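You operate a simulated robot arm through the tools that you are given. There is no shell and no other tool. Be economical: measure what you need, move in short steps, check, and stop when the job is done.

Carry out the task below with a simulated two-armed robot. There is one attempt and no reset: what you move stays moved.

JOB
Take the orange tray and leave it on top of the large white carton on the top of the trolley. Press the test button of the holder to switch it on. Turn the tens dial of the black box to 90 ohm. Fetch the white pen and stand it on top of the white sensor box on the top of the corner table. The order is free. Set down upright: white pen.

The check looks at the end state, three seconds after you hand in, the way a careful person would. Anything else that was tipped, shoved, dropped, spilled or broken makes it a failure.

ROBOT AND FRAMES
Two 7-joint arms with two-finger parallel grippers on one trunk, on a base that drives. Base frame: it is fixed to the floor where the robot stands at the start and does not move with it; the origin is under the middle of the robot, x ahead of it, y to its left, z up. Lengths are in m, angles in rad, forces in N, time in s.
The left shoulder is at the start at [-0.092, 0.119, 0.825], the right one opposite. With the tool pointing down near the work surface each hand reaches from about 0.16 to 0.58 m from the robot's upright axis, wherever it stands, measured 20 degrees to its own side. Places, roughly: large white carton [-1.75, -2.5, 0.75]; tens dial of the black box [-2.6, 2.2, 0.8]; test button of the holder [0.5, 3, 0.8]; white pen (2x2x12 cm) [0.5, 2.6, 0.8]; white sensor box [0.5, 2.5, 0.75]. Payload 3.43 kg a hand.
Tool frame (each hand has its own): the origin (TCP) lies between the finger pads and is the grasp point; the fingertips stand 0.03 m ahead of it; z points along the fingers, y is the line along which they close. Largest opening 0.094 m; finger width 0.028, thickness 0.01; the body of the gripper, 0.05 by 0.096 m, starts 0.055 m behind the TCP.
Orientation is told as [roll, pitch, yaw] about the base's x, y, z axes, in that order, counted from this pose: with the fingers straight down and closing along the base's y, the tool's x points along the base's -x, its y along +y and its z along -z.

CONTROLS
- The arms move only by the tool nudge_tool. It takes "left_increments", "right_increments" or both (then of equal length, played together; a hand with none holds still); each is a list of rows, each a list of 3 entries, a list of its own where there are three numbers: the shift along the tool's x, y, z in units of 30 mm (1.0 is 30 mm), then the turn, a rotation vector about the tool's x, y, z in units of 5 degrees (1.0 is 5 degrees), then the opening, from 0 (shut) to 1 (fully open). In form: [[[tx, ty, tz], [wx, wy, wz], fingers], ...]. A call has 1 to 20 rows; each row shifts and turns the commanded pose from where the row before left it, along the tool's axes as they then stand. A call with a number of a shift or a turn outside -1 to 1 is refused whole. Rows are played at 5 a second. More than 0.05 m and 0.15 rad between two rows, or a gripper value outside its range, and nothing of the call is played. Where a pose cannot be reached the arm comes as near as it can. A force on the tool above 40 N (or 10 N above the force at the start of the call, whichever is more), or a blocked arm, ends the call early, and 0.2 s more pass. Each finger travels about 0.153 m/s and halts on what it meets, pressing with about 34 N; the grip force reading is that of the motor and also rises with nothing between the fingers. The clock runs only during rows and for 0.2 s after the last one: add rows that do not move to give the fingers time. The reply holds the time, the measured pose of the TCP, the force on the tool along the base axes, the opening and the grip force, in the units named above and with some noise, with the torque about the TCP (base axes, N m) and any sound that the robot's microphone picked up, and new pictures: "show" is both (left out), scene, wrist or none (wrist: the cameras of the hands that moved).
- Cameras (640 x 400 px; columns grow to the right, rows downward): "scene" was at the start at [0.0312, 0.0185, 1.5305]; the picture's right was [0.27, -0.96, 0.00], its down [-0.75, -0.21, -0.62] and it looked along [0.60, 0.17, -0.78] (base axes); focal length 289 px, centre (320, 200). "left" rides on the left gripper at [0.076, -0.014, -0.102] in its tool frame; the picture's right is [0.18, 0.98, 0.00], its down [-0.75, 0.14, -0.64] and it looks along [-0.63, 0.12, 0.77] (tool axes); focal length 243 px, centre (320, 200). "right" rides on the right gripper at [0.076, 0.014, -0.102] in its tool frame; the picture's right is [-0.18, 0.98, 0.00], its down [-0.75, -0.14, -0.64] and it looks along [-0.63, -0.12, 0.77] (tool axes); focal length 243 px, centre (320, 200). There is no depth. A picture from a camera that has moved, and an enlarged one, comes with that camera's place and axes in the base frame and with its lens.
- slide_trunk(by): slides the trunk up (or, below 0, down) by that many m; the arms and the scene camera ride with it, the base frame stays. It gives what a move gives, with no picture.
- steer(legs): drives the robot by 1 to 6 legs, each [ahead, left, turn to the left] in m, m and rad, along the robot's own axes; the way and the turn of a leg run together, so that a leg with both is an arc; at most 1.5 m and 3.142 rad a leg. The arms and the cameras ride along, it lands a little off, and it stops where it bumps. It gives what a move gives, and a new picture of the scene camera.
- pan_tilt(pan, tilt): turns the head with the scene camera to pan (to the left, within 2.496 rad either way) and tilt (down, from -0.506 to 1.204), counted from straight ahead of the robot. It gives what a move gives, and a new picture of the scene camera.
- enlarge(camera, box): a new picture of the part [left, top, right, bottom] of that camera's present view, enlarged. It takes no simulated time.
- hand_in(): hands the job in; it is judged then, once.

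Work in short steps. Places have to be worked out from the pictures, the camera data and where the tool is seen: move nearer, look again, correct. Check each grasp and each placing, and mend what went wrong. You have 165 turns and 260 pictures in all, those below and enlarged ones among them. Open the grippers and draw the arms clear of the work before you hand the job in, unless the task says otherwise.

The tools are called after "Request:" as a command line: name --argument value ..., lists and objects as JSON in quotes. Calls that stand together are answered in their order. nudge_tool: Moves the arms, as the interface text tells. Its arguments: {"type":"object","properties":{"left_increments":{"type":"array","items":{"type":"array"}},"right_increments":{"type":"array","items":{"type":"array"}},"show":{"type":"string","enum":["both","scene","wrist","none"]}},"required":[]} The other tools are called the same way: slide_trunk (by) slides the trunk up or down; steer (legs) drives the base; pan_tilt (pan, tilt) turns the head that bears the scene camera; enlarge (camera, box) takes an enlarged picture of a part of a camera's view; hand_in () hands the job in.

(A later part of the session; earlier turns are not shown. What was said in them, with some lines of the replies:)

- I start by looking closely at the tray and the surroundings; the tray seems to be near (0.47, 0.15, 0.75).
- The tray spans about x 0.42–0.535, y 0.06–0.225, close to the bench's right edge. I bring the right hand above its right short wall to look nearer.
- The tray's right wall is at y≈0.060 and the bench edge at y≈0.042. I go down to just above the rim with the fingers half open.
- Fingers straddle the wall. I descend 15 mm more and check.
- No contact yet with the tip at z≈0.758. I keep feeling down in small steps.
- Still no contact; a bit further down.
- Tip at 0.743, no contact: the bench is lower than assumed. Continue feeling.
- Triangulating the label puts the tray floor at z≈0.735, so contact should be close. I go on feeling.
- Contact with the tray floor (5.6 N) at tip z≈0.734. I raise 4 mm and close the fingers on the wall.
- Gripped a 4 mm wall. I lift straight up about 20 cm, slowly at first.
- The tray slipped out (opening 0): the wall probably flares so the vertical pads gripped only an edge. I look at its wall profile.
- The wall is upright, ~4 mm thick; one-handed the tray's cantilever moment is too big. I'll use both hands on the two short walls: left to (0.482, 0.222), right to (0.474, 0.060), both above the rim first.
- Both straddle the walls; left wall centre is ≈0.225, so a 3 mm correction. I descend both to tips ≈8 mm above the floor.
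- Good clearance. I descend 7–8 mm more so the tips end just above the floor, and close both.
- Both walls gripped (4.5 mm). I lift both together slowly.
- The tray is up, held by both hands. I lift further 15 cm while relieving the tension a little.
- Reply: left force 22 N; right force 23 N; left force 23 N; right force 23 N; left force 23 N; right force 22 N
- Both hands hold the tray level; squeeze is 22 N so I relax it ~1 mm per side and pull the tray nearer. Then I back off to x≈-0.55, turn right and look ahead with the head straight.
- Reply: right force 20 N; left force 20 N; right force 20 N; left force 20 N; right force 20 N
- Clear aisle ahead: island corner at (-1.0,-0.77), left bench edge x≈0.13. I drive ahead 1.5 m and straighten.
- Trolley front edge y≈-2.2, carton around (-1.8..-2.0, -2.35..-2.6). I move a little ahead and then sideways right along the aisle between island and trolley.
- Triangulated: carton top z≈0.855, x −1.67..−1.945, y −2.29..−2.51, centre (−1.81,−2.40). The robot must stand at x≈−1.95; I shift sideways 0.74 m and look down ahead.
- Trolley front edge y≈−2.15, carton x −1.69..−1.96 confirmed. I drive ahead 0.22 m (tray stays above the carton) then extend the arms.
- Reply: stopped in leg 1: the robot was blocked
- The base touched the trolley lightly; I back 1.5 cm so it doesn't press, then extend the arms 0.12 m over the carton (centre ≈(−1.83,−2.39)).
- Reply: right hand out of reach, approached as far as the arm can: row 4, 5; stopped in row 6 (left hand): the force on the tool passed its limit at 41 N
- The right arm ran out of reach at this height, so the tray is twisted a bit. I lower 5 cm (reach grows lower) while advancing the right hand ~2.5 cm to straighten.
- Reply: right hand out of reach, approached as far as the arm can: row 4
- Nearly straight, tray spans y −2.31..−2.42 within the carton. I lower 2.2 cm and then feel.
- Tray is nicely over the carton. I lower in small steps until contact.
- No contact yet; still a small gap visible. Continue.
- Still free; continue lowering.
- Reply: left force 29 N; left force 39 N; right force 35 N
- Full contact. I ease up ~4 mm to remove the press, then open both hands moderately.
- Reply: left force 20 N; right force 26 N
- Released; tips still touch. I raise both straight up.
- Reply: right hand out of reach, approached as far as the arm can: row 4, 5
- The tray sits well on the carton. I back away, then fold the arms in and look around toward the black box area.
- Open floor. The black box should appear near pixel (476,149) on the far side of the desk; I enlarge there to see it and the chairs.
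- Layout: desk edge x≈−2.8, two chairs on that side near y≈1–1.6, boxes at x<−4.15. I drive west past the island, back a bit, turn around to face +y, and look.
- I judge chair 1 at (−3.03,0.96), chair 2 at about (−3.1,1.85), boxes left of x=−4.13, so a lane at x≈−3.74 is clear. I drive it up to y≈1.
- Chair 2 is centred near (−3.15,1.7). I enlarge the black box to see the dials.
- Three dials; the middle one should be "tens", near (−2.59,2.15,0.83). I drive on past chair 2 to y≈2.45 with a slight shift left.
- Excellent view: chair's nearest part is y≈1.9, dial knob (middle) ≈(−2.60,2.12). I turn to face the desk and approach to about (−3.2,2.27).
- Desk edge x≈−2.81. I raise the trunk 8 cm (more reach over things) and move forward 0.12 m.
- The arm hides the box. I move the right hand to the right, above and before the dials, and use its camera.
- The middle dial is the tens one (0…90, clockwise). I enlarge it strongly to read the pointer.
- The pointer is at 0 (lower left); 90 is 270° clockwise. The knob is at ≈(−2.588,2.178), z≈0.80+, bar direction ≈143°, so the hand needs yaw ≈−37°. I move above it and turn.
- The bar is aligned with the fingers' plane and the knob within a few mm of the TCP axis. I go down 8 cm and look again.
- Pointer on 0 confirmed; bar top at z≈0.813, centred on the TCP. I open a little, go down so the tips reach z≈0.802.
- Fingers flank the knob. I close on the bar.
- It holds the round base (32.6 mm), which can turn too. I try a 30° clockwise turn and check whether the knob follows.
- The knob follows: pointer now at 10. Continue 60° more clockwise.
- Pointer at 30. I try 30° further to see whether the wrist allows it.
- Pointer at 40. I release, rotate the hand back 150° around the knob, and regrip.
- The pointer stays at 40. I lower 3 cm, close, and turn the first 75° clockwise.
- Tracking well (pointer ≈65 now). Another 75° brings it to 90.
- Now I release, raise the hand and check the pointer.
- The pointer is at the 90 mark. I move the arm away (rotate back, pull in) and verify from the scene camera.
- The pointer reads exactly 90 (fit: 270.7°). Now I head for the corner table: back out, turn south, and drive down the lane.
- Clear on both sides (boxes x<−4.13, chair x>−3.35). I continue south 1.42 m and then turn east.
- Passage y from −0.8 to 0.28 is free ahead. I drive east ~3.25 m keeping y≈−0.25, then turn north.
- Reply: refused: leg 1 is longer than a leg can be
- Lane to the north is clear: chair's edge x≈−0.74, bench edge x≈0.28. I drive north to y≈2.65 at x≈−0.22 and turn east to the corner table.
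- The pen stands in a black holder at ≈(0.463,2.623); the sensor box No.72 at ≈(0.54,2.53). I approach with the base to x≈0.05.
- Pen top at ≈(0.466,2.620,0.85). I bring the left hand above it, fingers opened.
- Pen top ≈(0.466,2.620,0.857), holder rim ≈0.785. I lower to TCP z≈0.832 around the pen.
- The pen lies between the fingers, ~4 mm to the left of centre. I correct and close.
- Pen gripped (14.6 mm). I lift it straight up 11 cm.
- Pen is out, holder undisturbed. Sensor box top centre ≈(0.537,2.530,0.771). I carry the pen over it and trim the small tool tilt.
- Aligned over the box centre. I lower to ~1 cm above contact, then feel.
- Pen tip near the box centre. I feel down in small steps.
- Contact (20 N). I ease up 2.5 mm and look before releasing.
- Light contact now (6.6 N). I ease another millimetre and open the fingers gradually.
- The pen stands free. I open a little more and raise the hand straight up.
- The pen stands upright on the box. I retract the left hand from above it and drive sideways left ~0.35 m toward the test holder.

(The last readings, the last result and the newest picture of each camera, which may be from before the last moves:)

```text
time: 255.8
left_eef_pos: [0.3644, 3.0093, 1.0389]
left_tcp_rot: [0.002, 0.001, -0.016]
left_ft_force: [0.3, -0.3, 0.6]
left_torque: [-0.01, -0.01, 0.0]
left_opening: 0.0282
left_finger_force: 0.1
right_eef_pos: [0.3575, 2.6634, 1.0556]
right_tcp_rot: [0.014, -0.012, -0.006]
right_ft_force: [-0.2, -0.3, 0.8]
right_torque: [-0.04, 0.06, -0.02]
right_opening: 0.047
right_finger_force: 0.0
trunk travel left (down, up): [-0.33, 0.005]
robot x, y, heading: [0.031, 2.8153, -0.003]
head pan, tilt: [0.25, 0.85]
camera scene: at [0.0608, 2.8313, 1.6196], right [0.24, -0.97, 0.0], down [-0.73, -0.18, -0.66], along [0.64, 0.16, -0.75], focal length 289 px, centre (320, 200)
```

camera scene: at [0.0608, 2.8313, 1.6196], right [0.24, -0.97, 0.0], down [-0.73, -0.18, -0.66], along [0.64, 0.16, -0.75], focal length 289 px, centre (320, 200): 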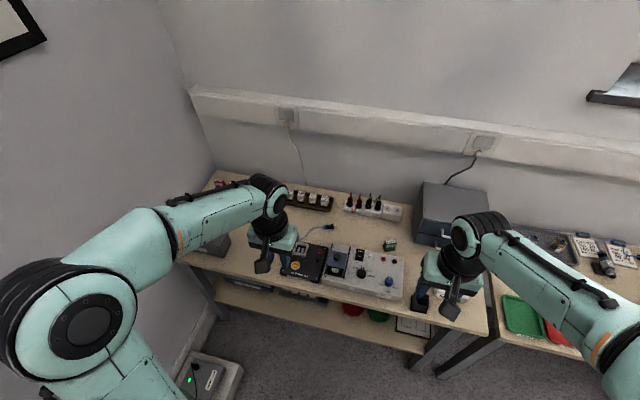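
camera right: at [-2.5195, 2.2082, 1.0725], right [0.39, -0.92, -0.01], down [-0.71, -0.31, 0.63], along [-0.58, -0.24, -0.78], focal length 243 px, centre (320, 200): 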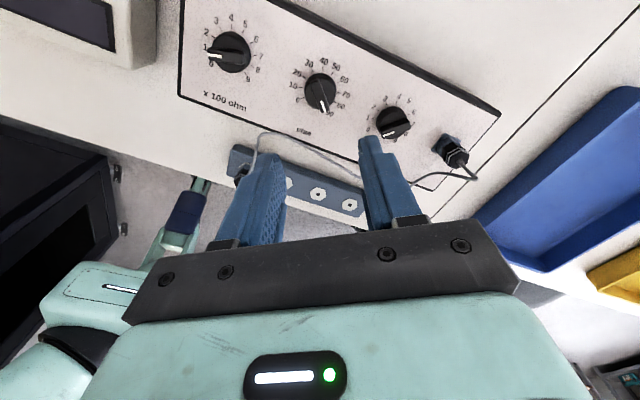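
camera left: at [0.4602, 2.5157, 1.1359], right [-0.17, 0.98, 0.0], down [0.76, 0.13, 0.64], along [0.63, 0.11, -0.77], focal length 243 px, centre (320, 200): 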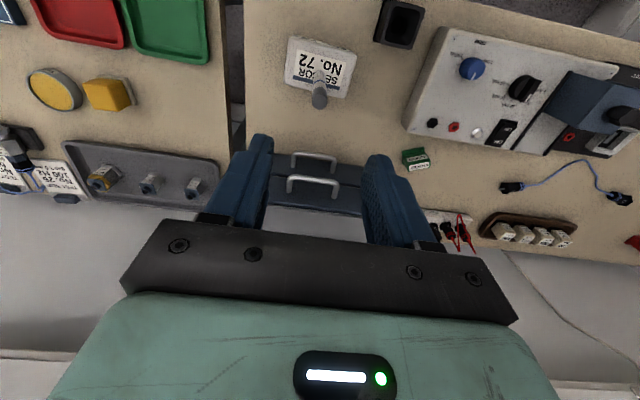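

Request:
enlarge --camera "scene" --box '[260, 220, 380, 310]'

Request:
enlarge --camera "left" --box '[0, 0, 640, 400]'

```text
4.44 times, centred on (320, 265) of scene
camera zoom: at [0.0608, 2.8313, 1.6196], right [0.24, -0.97, 0.0], down [-0.73, -0.18, -0.66], along [0.64, 0.16, -0.75], focal length 1285 px, centre (320, -89)
```

zoom: 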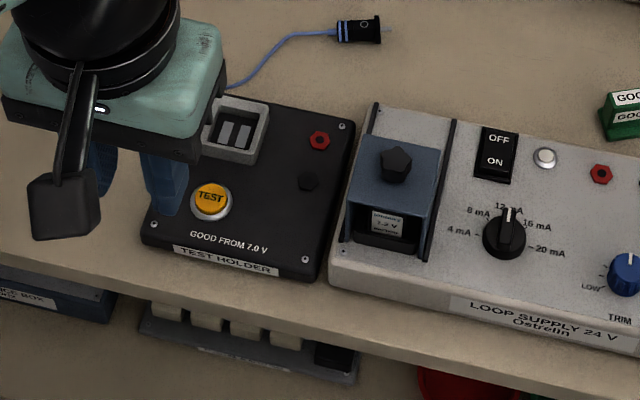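

```text
1.00 times, centred on (320, 200) of left (not enlarged: the box is as wide or as high as the picture)
camera zoom: at [0.2881, 2.9954, 1.1402], right [-0.17, 0.99, 0.0], down [0.76, 0.13, 0.64], along [0.63, 0.11, -0.77], focal length 243 px, centre (320, 200)
```

zoom: 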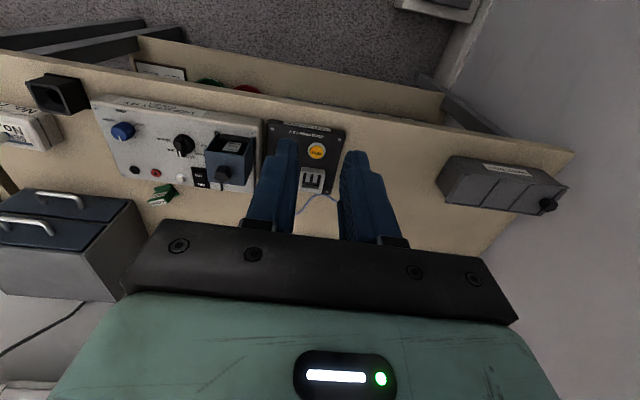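

The orange TEST button is at ≈(0.495,3.026), top z≈0.76. I close the left fingers and move above it.

Request:
nudge_tool --left_increments '[[[-0.63, 0.08, 0.85], [0, 0, 0], 0], [[-0.63, 0.08, 0.85], [0, 0, 0], 0], [[-0.63, 0.08, 0.85], [0, 0, 0], 0], [[-0.63, 0.08, 0.85], [0, 0, 0], 0], [[-0.63, 0.08, 0.85], [0, 0, 0], 0], [[-0.63, 0.08, 0.85], [0, 0, 0], 0], [[-0.6, 0.08, 0.85], [0, 0, 0], 0], [[0, 0, 0], [0, 0, 0], 0]]'

Request:
enlarge --camera "scene" --box '[260, 220, 340, 300]'

```text
time: 257.6
left_eef_pos: [0.4942, 3.0226, 0.8611]
left_tcp_rot: [0.0, 0.001, -0.015]
left_ft_force: [0.0, -0.1, 0.2]
left_torque: [0.0, 0.01, 0.01]
left_opening: 0.0
left_finger_force: 32.8
right_eef_pos: [0.3575, 2.664, 1.055]
right_tcp_rot: [0.013, -0.012, -0.006]
right_ft_force: [0.2, -0.4, 0.7]
right_torque: [0.0, -0.03, -0.02]
right_opening: 0.0468
right_finger_force: 0.1
trunk travel left (down, up): [-0.33, 0.005]
robot x, y, heading: [0.0292, 2.8157, -0.005]
head pan, tilt: [0.25, 0.85]
camera scene: at [0.0604, 2.8311, 1.6196], right [0.24, -0.97, 0.0], down [-0.73, -0.18, -0.66], along [0.64, 0.16, -0.75], focal length 289 px, centre (320, 200)
camera left: at [0.4179, 3.0084, 0.9621], right [-0.17, 0.99, 0.0], down [0.76, 0.13, 0.64], along [0.63, 0.11, -0.77], focal length 243 px, centre (320, 200)
```

scene: 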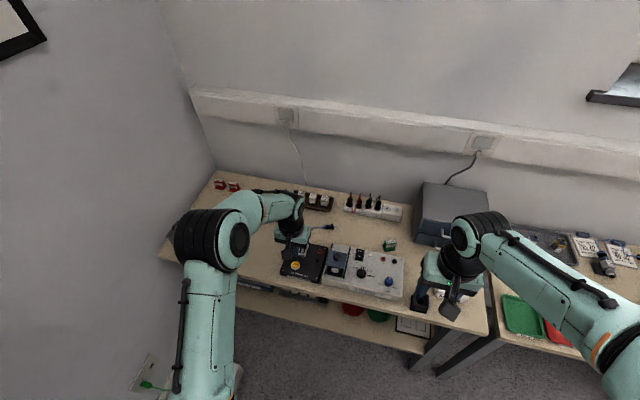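
left: 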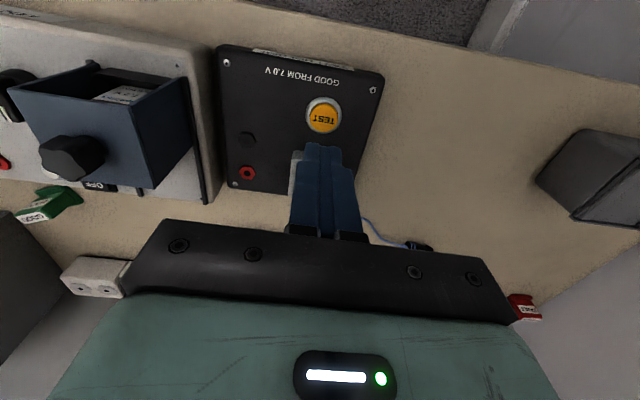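

```text
5.00 times, centred on (300, 260) of scene
camera zoom: at [0.0604, 2.8311, 1.6196], right [0.24, -0.97, 0.0], down [-0.73, -0.18, -0.66], along [0.64, 0.16, -0.75], focal length 1446 px, centre (420, -100)
```

zoom: 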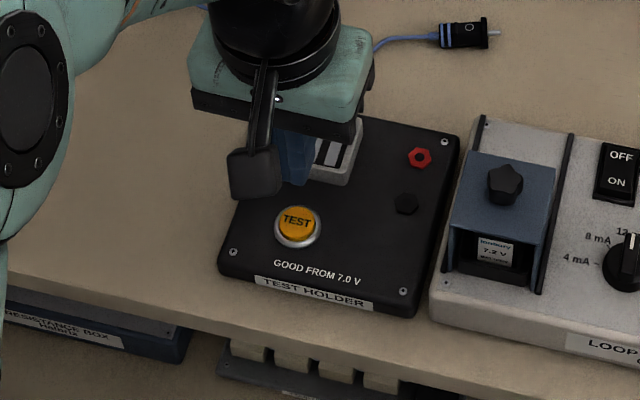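

Button at ≈(0.496,3.024). I descend 4.5 cm and then feel downward.

Request:
nudge_tool --left_increments '[[[-0.06, 0.03, 0.6], [0, 0, 0], 0], [[0, 0, 0.6], [0, 0, 0], 0], [[0, 0, 0.4], [0, 0, 0], 0], [[0, 0, 0], [0, 0, 0], 0]]' --show "wrist"

Request:
enlarge --camera "scene" --box '[260, 220, 340, 300]'

```text
time: 258.6
left_eef_pos: [0.4971, 3.0245, 0.8118]
left_tcp_rot: [0.001, 0.003, -0.016]
left_ft_force: [-0.9, -0.7, -0.6]
left_torque: [0.0, -0.04, 0.04]
left_opening: 0.0002
left_finger_force: 33.2
right_eef_pos: [0.3567, 2.6641, 1.0565]
right_tcp_rot: [0.014, -0.012, -0.007]
right_ft_force: [-0.7, 0.4, 0.2]
right_torque: [-0.03, 0.01, -0.02]
right_opening: 0.0469
right_finger_force: 0.1
trunk travel left (down, up): [-0.33, 0.005]
robot x, y, heading: [0.0278, 2.8127, -0.004]
head pan, tilt: [0.25, 0.85]
camera left: at [0.4206, 3.0108, 0.9132], right [-0.17, 0.99, 0.0], down [0.76, 0.13, 0.64], along [0.63, 0.11, -0.77], focal length 243 px, centre (320, 200)
```

left: 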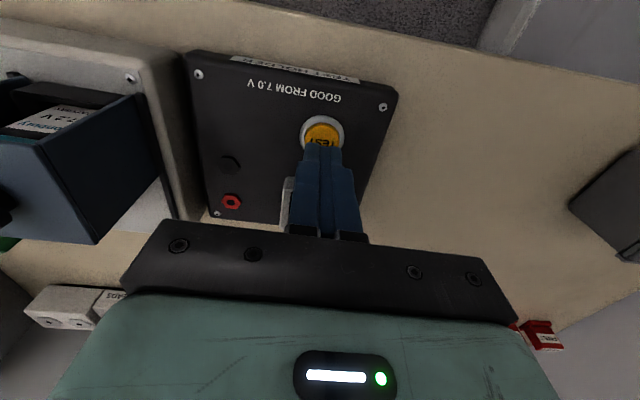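

```text
5.00 times, centred on (300, 260) of scene
camera zoom: at [0.0608, 2.8312, 1.6196], right [0.24, -0.97, 0.0], down [-0.73, -0.18, -0.66], along [0.64, 0.16, -0.75], focal length 1446 px, centre (420, -100)
```

zoom: 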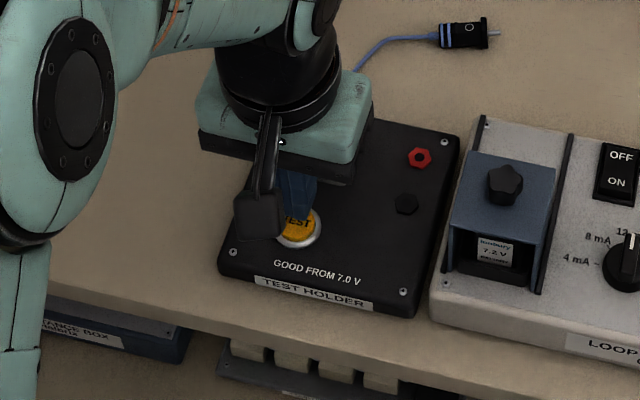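

On line. I feel down in small steps with sound/force feedback.

Request:
nudge_tool --left_increments '[[[0, 0, 0.15], [0, 0, 0], 0], [[0, 0, 0.15], [0, 0, 0], 0], [[0, 0, 0], [0, 0, 0], 0]]' --show "none"

Request:
nudge_tool --left_increments '[[[0, 0, 0.1], [0, 0, 0], 0], [[0, 0, 0.1], [0, 0, 0], 0], [[0, 0, 0], [0, 0, 0], 0]]' --show "wrist"

```text
time: 259.4
left_eef_pos: [0.497, 3.0239, 0.8025]
left_tcp_rot: [-0.001, 0.002, -0.017]
left_ft_force: [1.0, 0.0, -0.1]
left_torque: [-0.04, -0.02, 0.01]
left_opening: 0.0
left_finger_force: 33.2
right_eef_pos: [0.3571, 2.6629, 1.0553]
right_tcp_rot: [0.014, -0.013, -0.004]
right_ft_force: [-0.5, 0.3, -0.1]
right_torque: [0.02, 0.01, 0.0]
right_opening: 0.047
right_finger_force: 0.0
trunk travel left (down, up): [-0.33, 0.005]
robot x, y, heading: [0.0296, 2.8118, -0.005]
head pan, tilt: [0.25, 0.85]
```

```text
time: 260.2
left_eef_pos: [0.4977, 3.0246, 0.7965]
left_tcp_rot: [0.0, 0.002, -0.015]
left_ft_force: [0.2, 0.6, 0.5]
left_torque: [-0.01, 0.0, -0.02]
left_opening: 0.0
left_finger_force: 32.9
right_eef_pos: [0.3567, 2.6639, 1.0545]
right_tcp_rot: [0.014, -0.011, -0.006]
right_ft_force: [-0.5, -0.1, 0.2]
right_torque: [0.04, 0.0, -0.01]
right_opening: 0.0474
right_finger_force: 0.2
trunk travel left (down, up): [-0.33, 0.005]
robot x, y, heading: [0.0311, 2.8142, -0.006]
head pan, tilt: [0.25, 0.85]
camera left: at [0.4205, 3.0111, 0.8984], right [-0.17, 0.99, 0.0], down [0.76, 0.13, 0.64], along [0.63, 0.11, -0.77], focal length 243 px, centre (320, 200)
```

left: 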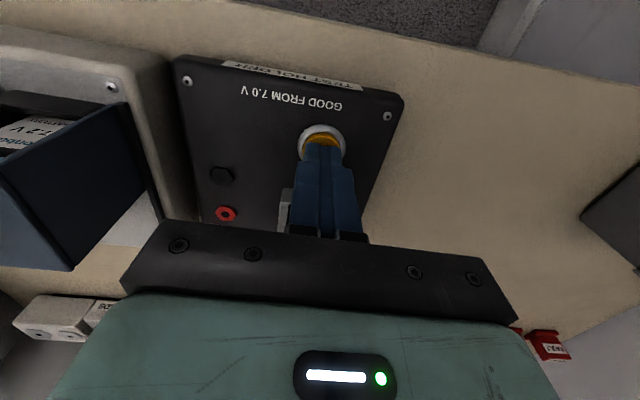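

Tip z≈0.767, slightly past the centre; I shift back 5 mm and go on pressing gently.

Request:
nudge_tool --left_increments '[[[0.15, 0, 0], [0, 0, 0], 0], [[0, 0, 0.1], [0, 0, 0], 0], [[0, 0, 0.07], [0, 0, 0], 0], [[0, 0, 0], [0, 0, 0], 0]]' --show "none"

Request:
nudge_tool --left_increments '[[[0, 0, 0.07], [0, 0, 0], 0], [[0, 0, 0.07], [0, 0, 0], 0], [[0, 0, 0], [0, 0, 0], 0]]' --show "wrist"

```text
time: 261.2
left_eef_pos: [0.4928, 3.0244, 0.7929]
left_tcp_rot: [0.001, 0.0, -0.015]
left_ft_force: [-0.2, -0.9, 0.9]
left_torque: [-0.01, 0.03, 0.0]
left_opening: 0.0001
left_finger_force: 33.1
right_eef_pos: [0.357, 2.6634, 1.0551]
right_tcp_rot: [0.013, -0.012, -0.006]
right_ft_force: [0.8, 0.5, -0.3]
right_torque: [0.02, 0.02, 0.01]
right_opening: 0.0469
right_finger_force: 0.0
trunk travel left (down, up): [-0.33, 0.005]
robot x, y, heading: [0.0265, 2.8185, -0.0]
head pan, tilt: [0.25, 0.85]
```

```text
time: 262.0
left_eef_pos: [0.4933, 3.0246, 0.7876]
left_tcp_rot: [0.0, 0.0, -0.016]
left_ft_force: [-0.7, -2.2, 6.3]
left_torque: [-0.06, -0.02, -0.03]
left_opening: 0.0001
left_finger_force: 32.5
right_eef_pos: [0.3565, 2.6638, 1.0562]
right_tcp_rot: [0.014, -0.014, -0.005]
right_ft_force: [-0.6, -0.5, 0.5]
right_torque: [0.04, 0.01, -0.01]
right_opening: 0.047
right_finger_force: 0.0
trunk travel left (down, up): [-0.33, 0.005]
robot x, y, heading: [0.0277, 2.8119, -0.006]
head pan, tilt: [0.25, 0.85]
heard: click
camera left: at [0.4167, 3.0108, 0.89], right [-0.17, 0.99, 0.0], down [0.76, 0.13, 0.64], along [0.63, 0.11, -0.77], focal length 243 px, centre (320, 200)
```

left: 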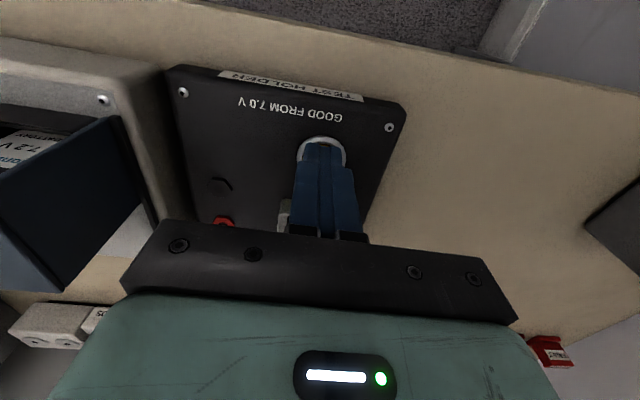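

A click was heard at 6 N. I raise the hand and look at the button.

Request:
nudge_tool --left_increments '[[[0, 0, -0.3], [0, 0, 0], 0], [[0, 0, -0.8], [0, 0, 0], 0], [[0, 0, -1], [0, 0, 0], 0], [[0, 0, -1], [0, 0, 0], 0], [[0, 0, -1], [0, 0, 0], 0.2]]' --show "wrist"

Request:
enlarge --camera "left" --box '[200, 30, 440, 180]'

Request:
enlarge --camera "scene" --box '[260, 220, 340, 300]'

```text
time: 263.2
left_eef_pos: [0.4923, 3.0254, 0.9097]
left_tcp_rot: [-0.002, 0.002, -0.017]
left_ft_force: [0.3, 0.4, -0.2]
left_torque: [-0.02, -0.01, -0.01]
left_opening: 0.0189
left_finger_force: 0.0
right_eef_pos: [0.3568, 2.664, 1.056]
right_tcp_rot: [0.015, -0.012, -0.005]
right_ft_force: [0.0, 0.1, -0.4]
right_torque: [0.01, 0.0, -0.02]
right_opening: 0.0472
right_finger_force: 0.1
trunk travel left (down, up): [-0.33, 0.005]
robot x, y, heading: [0.0284, 2.8147, -0.003]
head pan, tilt: [0.25, 0.85]
camera left: at [0.4159, 3.0107, 1.0113], right [-0.17, 0.99, 0.0], down [0.76, 0.13, 0.64], along [0.63, 0.11, -0.77], focal length 243 px, centre (320, 200)
```

left: 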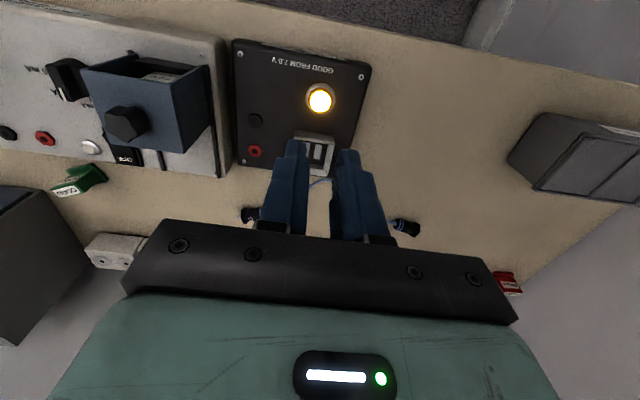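

```text
2.67 times, centred on (320, 105) of left
camera zoom: at [0.4159, 3.0107, 1.0113], right [-0.17, 0.99, 0.0], down [0.76, 0.13, 0.64], along [0.63, 0.11, -0.77], focal length 647 px, centre (320, 453)
```

zoom: 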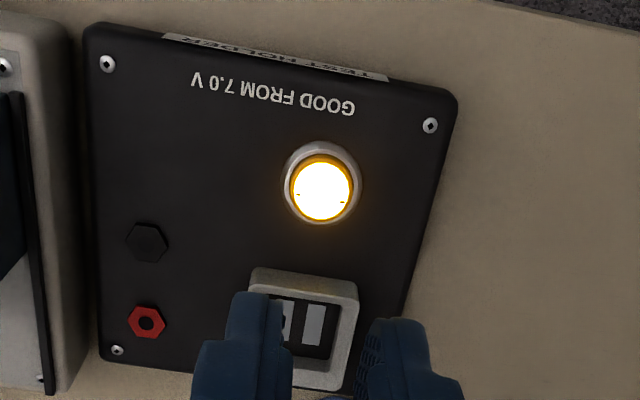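

```text
5.00 times, centred on (300, 260) of scene
camera zoom: at [0.0605, 2.8311, 1.6196], right [0.24, -0.97, 0.0], down [-0.73, -0.18, -0.66], along [0.64, 0.16, -0.75], focal length 1446 px, centre (420, -100)
```

zoom: 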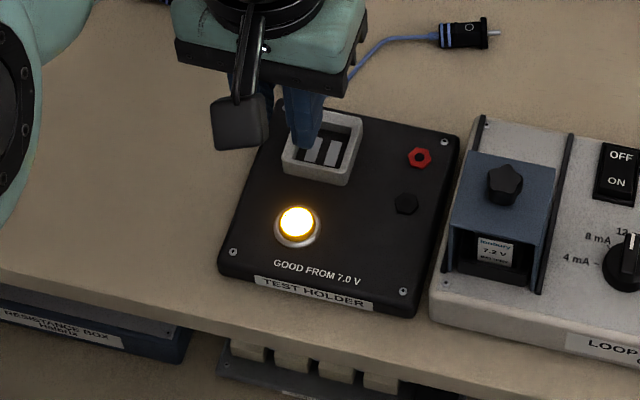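

The button is lit. I raise and retract the left arm, back the base off, and verify the pen.

Request:
nudge_tool --left_increments '[[[0, 0, -1], [0, 0, 0], 0.5], [[0.5, 0, -1], [0, 0, 0], 0.5], [[1, 0, -1], [0, 0, 0], 0.5], [[1, 0, -0.5], [0, 0, 0], 0.5], [[1, 0, 0], [0, 0, 0], 0.5], [[0.8, 0, 0], [0, 0, 0], 0.5]]' --show "none"

Request:
steer --legs '[[-0.3, 0, 0]]'

Request:
pan_tilt --pan -0.35 --tilt 0.65

Request:
enlarge --camera "scene" --box '[180, 140, 420, 300]'

```text
time: 264.6
left_eef_pos: [0.3629, 3.0264, 1.0143]
left_tcp_rot: [-0.001, 0.001, -0.016]
left_ft_force: [-0.1, -0.1, -0.3]
left_torque: [0.01, 0.0, -0.03]
left_opening: 0.047
left_finger_force: 0.0
right_eef_pos: [0.3573, 2.6641, 1.0552]
right_tcp_rot: [0.012, -0.013, -0.005]
right_ft_force: [0.0, -0.6, 0.5]
right_torque: [0.06, -0.02, -0.03]
right_opening: 0.0469
right_finger_force: 0.1
trunk travel left (down, up): [-0.33, 0.005]
robot x, y, heading: [0.0251, 2.8137, -0.007]
head pan, tilt: [0.25, 0.85]
```

```text
time: 266.7
left_eef_pos: [0.0652, 3.0294, 1.0163]
left_tcp_rot: [0.001, 0.002, -0.014]
left_ft_force: [0.7, -0.8, 0.5]
left_torque: [0.02, -0.02, 0.01]
left_opening: 0.0469
left_finger_force: 0.1
right_eef_pos: [0.0583, 2.6651, 1.0561]
right_tcp_rot: [0.014, -0.013, -0.003]
right_ft_force: [0.0, -1.3, 0.7]
right_torque: [-0.01, 0.01, 0.01]
right_opening: 0.0469
right_finger_force: 0.0
trunk travel left (down, up): [-0.33, 0.005]
robot x, y, heading: [-0.2765, 2.8153, -0.001]
head pan, tilt: [0.25, 0.85]
camera scene: at [-0.2382, 2.8323, 1.6198], right [0.24, -0.97, 0.0], down [-0.73, -0.18, -0.66], along [0.64, 0.16, -0.75], focal length 289 px, centre (320, 200)
```

scene: 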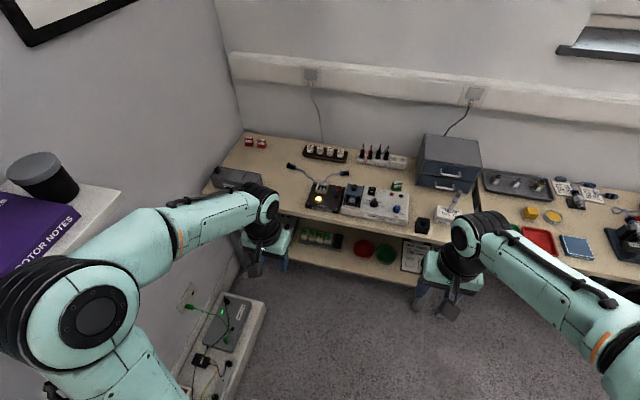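

```text
time: 267.7
left_eef_pos: [0.065, 3.0282, 1.0157]
left_tcp_rot: [0.0, 0.002, -0.013]
left_ft_force: [-0.4, 0.4, 0.0]
left_torque: [0.0, -0.01, -0.02]
left_opening: 0.0468
left_finger_force: 0.1
right_eef_pos: [0.0584, 2.6649, 1.0546]
right_tcp_rot: [0.012, -0.013, -0.004]
right_ft_force: [0.2, 0.4, 0.1]
right_torque: [-0.02, 0.0, -0.03]
right_opening: 0.047
right_finger_force: 0.0
trunk travel left (down, up): [-0.33, 0.005]
robot x, y, heading: [-0.269, 2.8148, 0.0]
head pan, tilt: [-0.351, 0.649]
camera scene: at [-0.2327, 2.7833, 1.6362], right [-0.35, -0.94, 0.0], down [-0.57, 0.21, -0.8], along [0.75, -0.28, -0.6], focal length 289 px, centre (320, 200)
```

scene: 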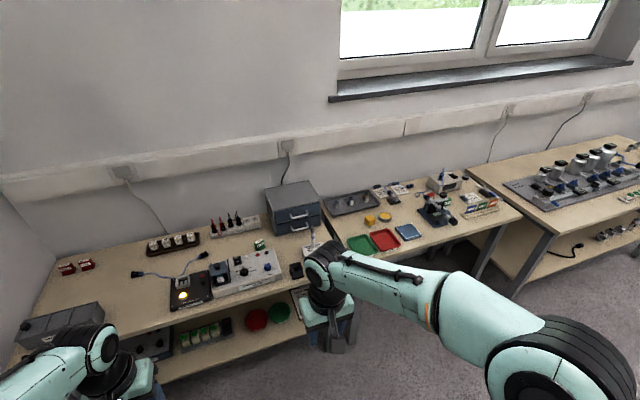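

```text
2.50 times, centred on (300, 220) of scene
camera zoom: at [-0.2327, 2.7833, 1.6362], right [-0.35, -0.94, 0.0], down [-0.57, 0.21, -0.8], along [0.75, -0.28, -0.6], focal length 723 px, centre (370, 150)
```

zoom: 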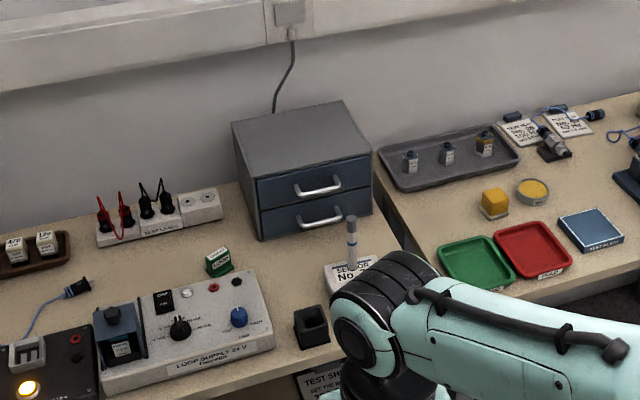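

The pen stands upright on the sensor box, the button is lit, the tens dial is at 90 and the tray is on the carton. The grippers are open and the arms are clear, so I hand in.

Request:
hand_in

```text
The job is handed in.
```

I did all four parts of the job and handed it in; I don't have the check's verdict yet.

- **Orange tray:** it sits on top of the large white carton on the trolley. It slipped from a one-handed grip at first, so I carried it with both hands. I did not look at it again after driving away.
- **Tens dial:** the pointer reads 90 ohm. The black box may have shifted a few millimetres while I turned the dial.
- **Test button:** it clicked when pressed and is lit.
- **White pen:** it stands upright on the sensor box.

The base bumped the trolley once while I was setting down the tray. I backed off straight away and saw nothing tipped or moved.
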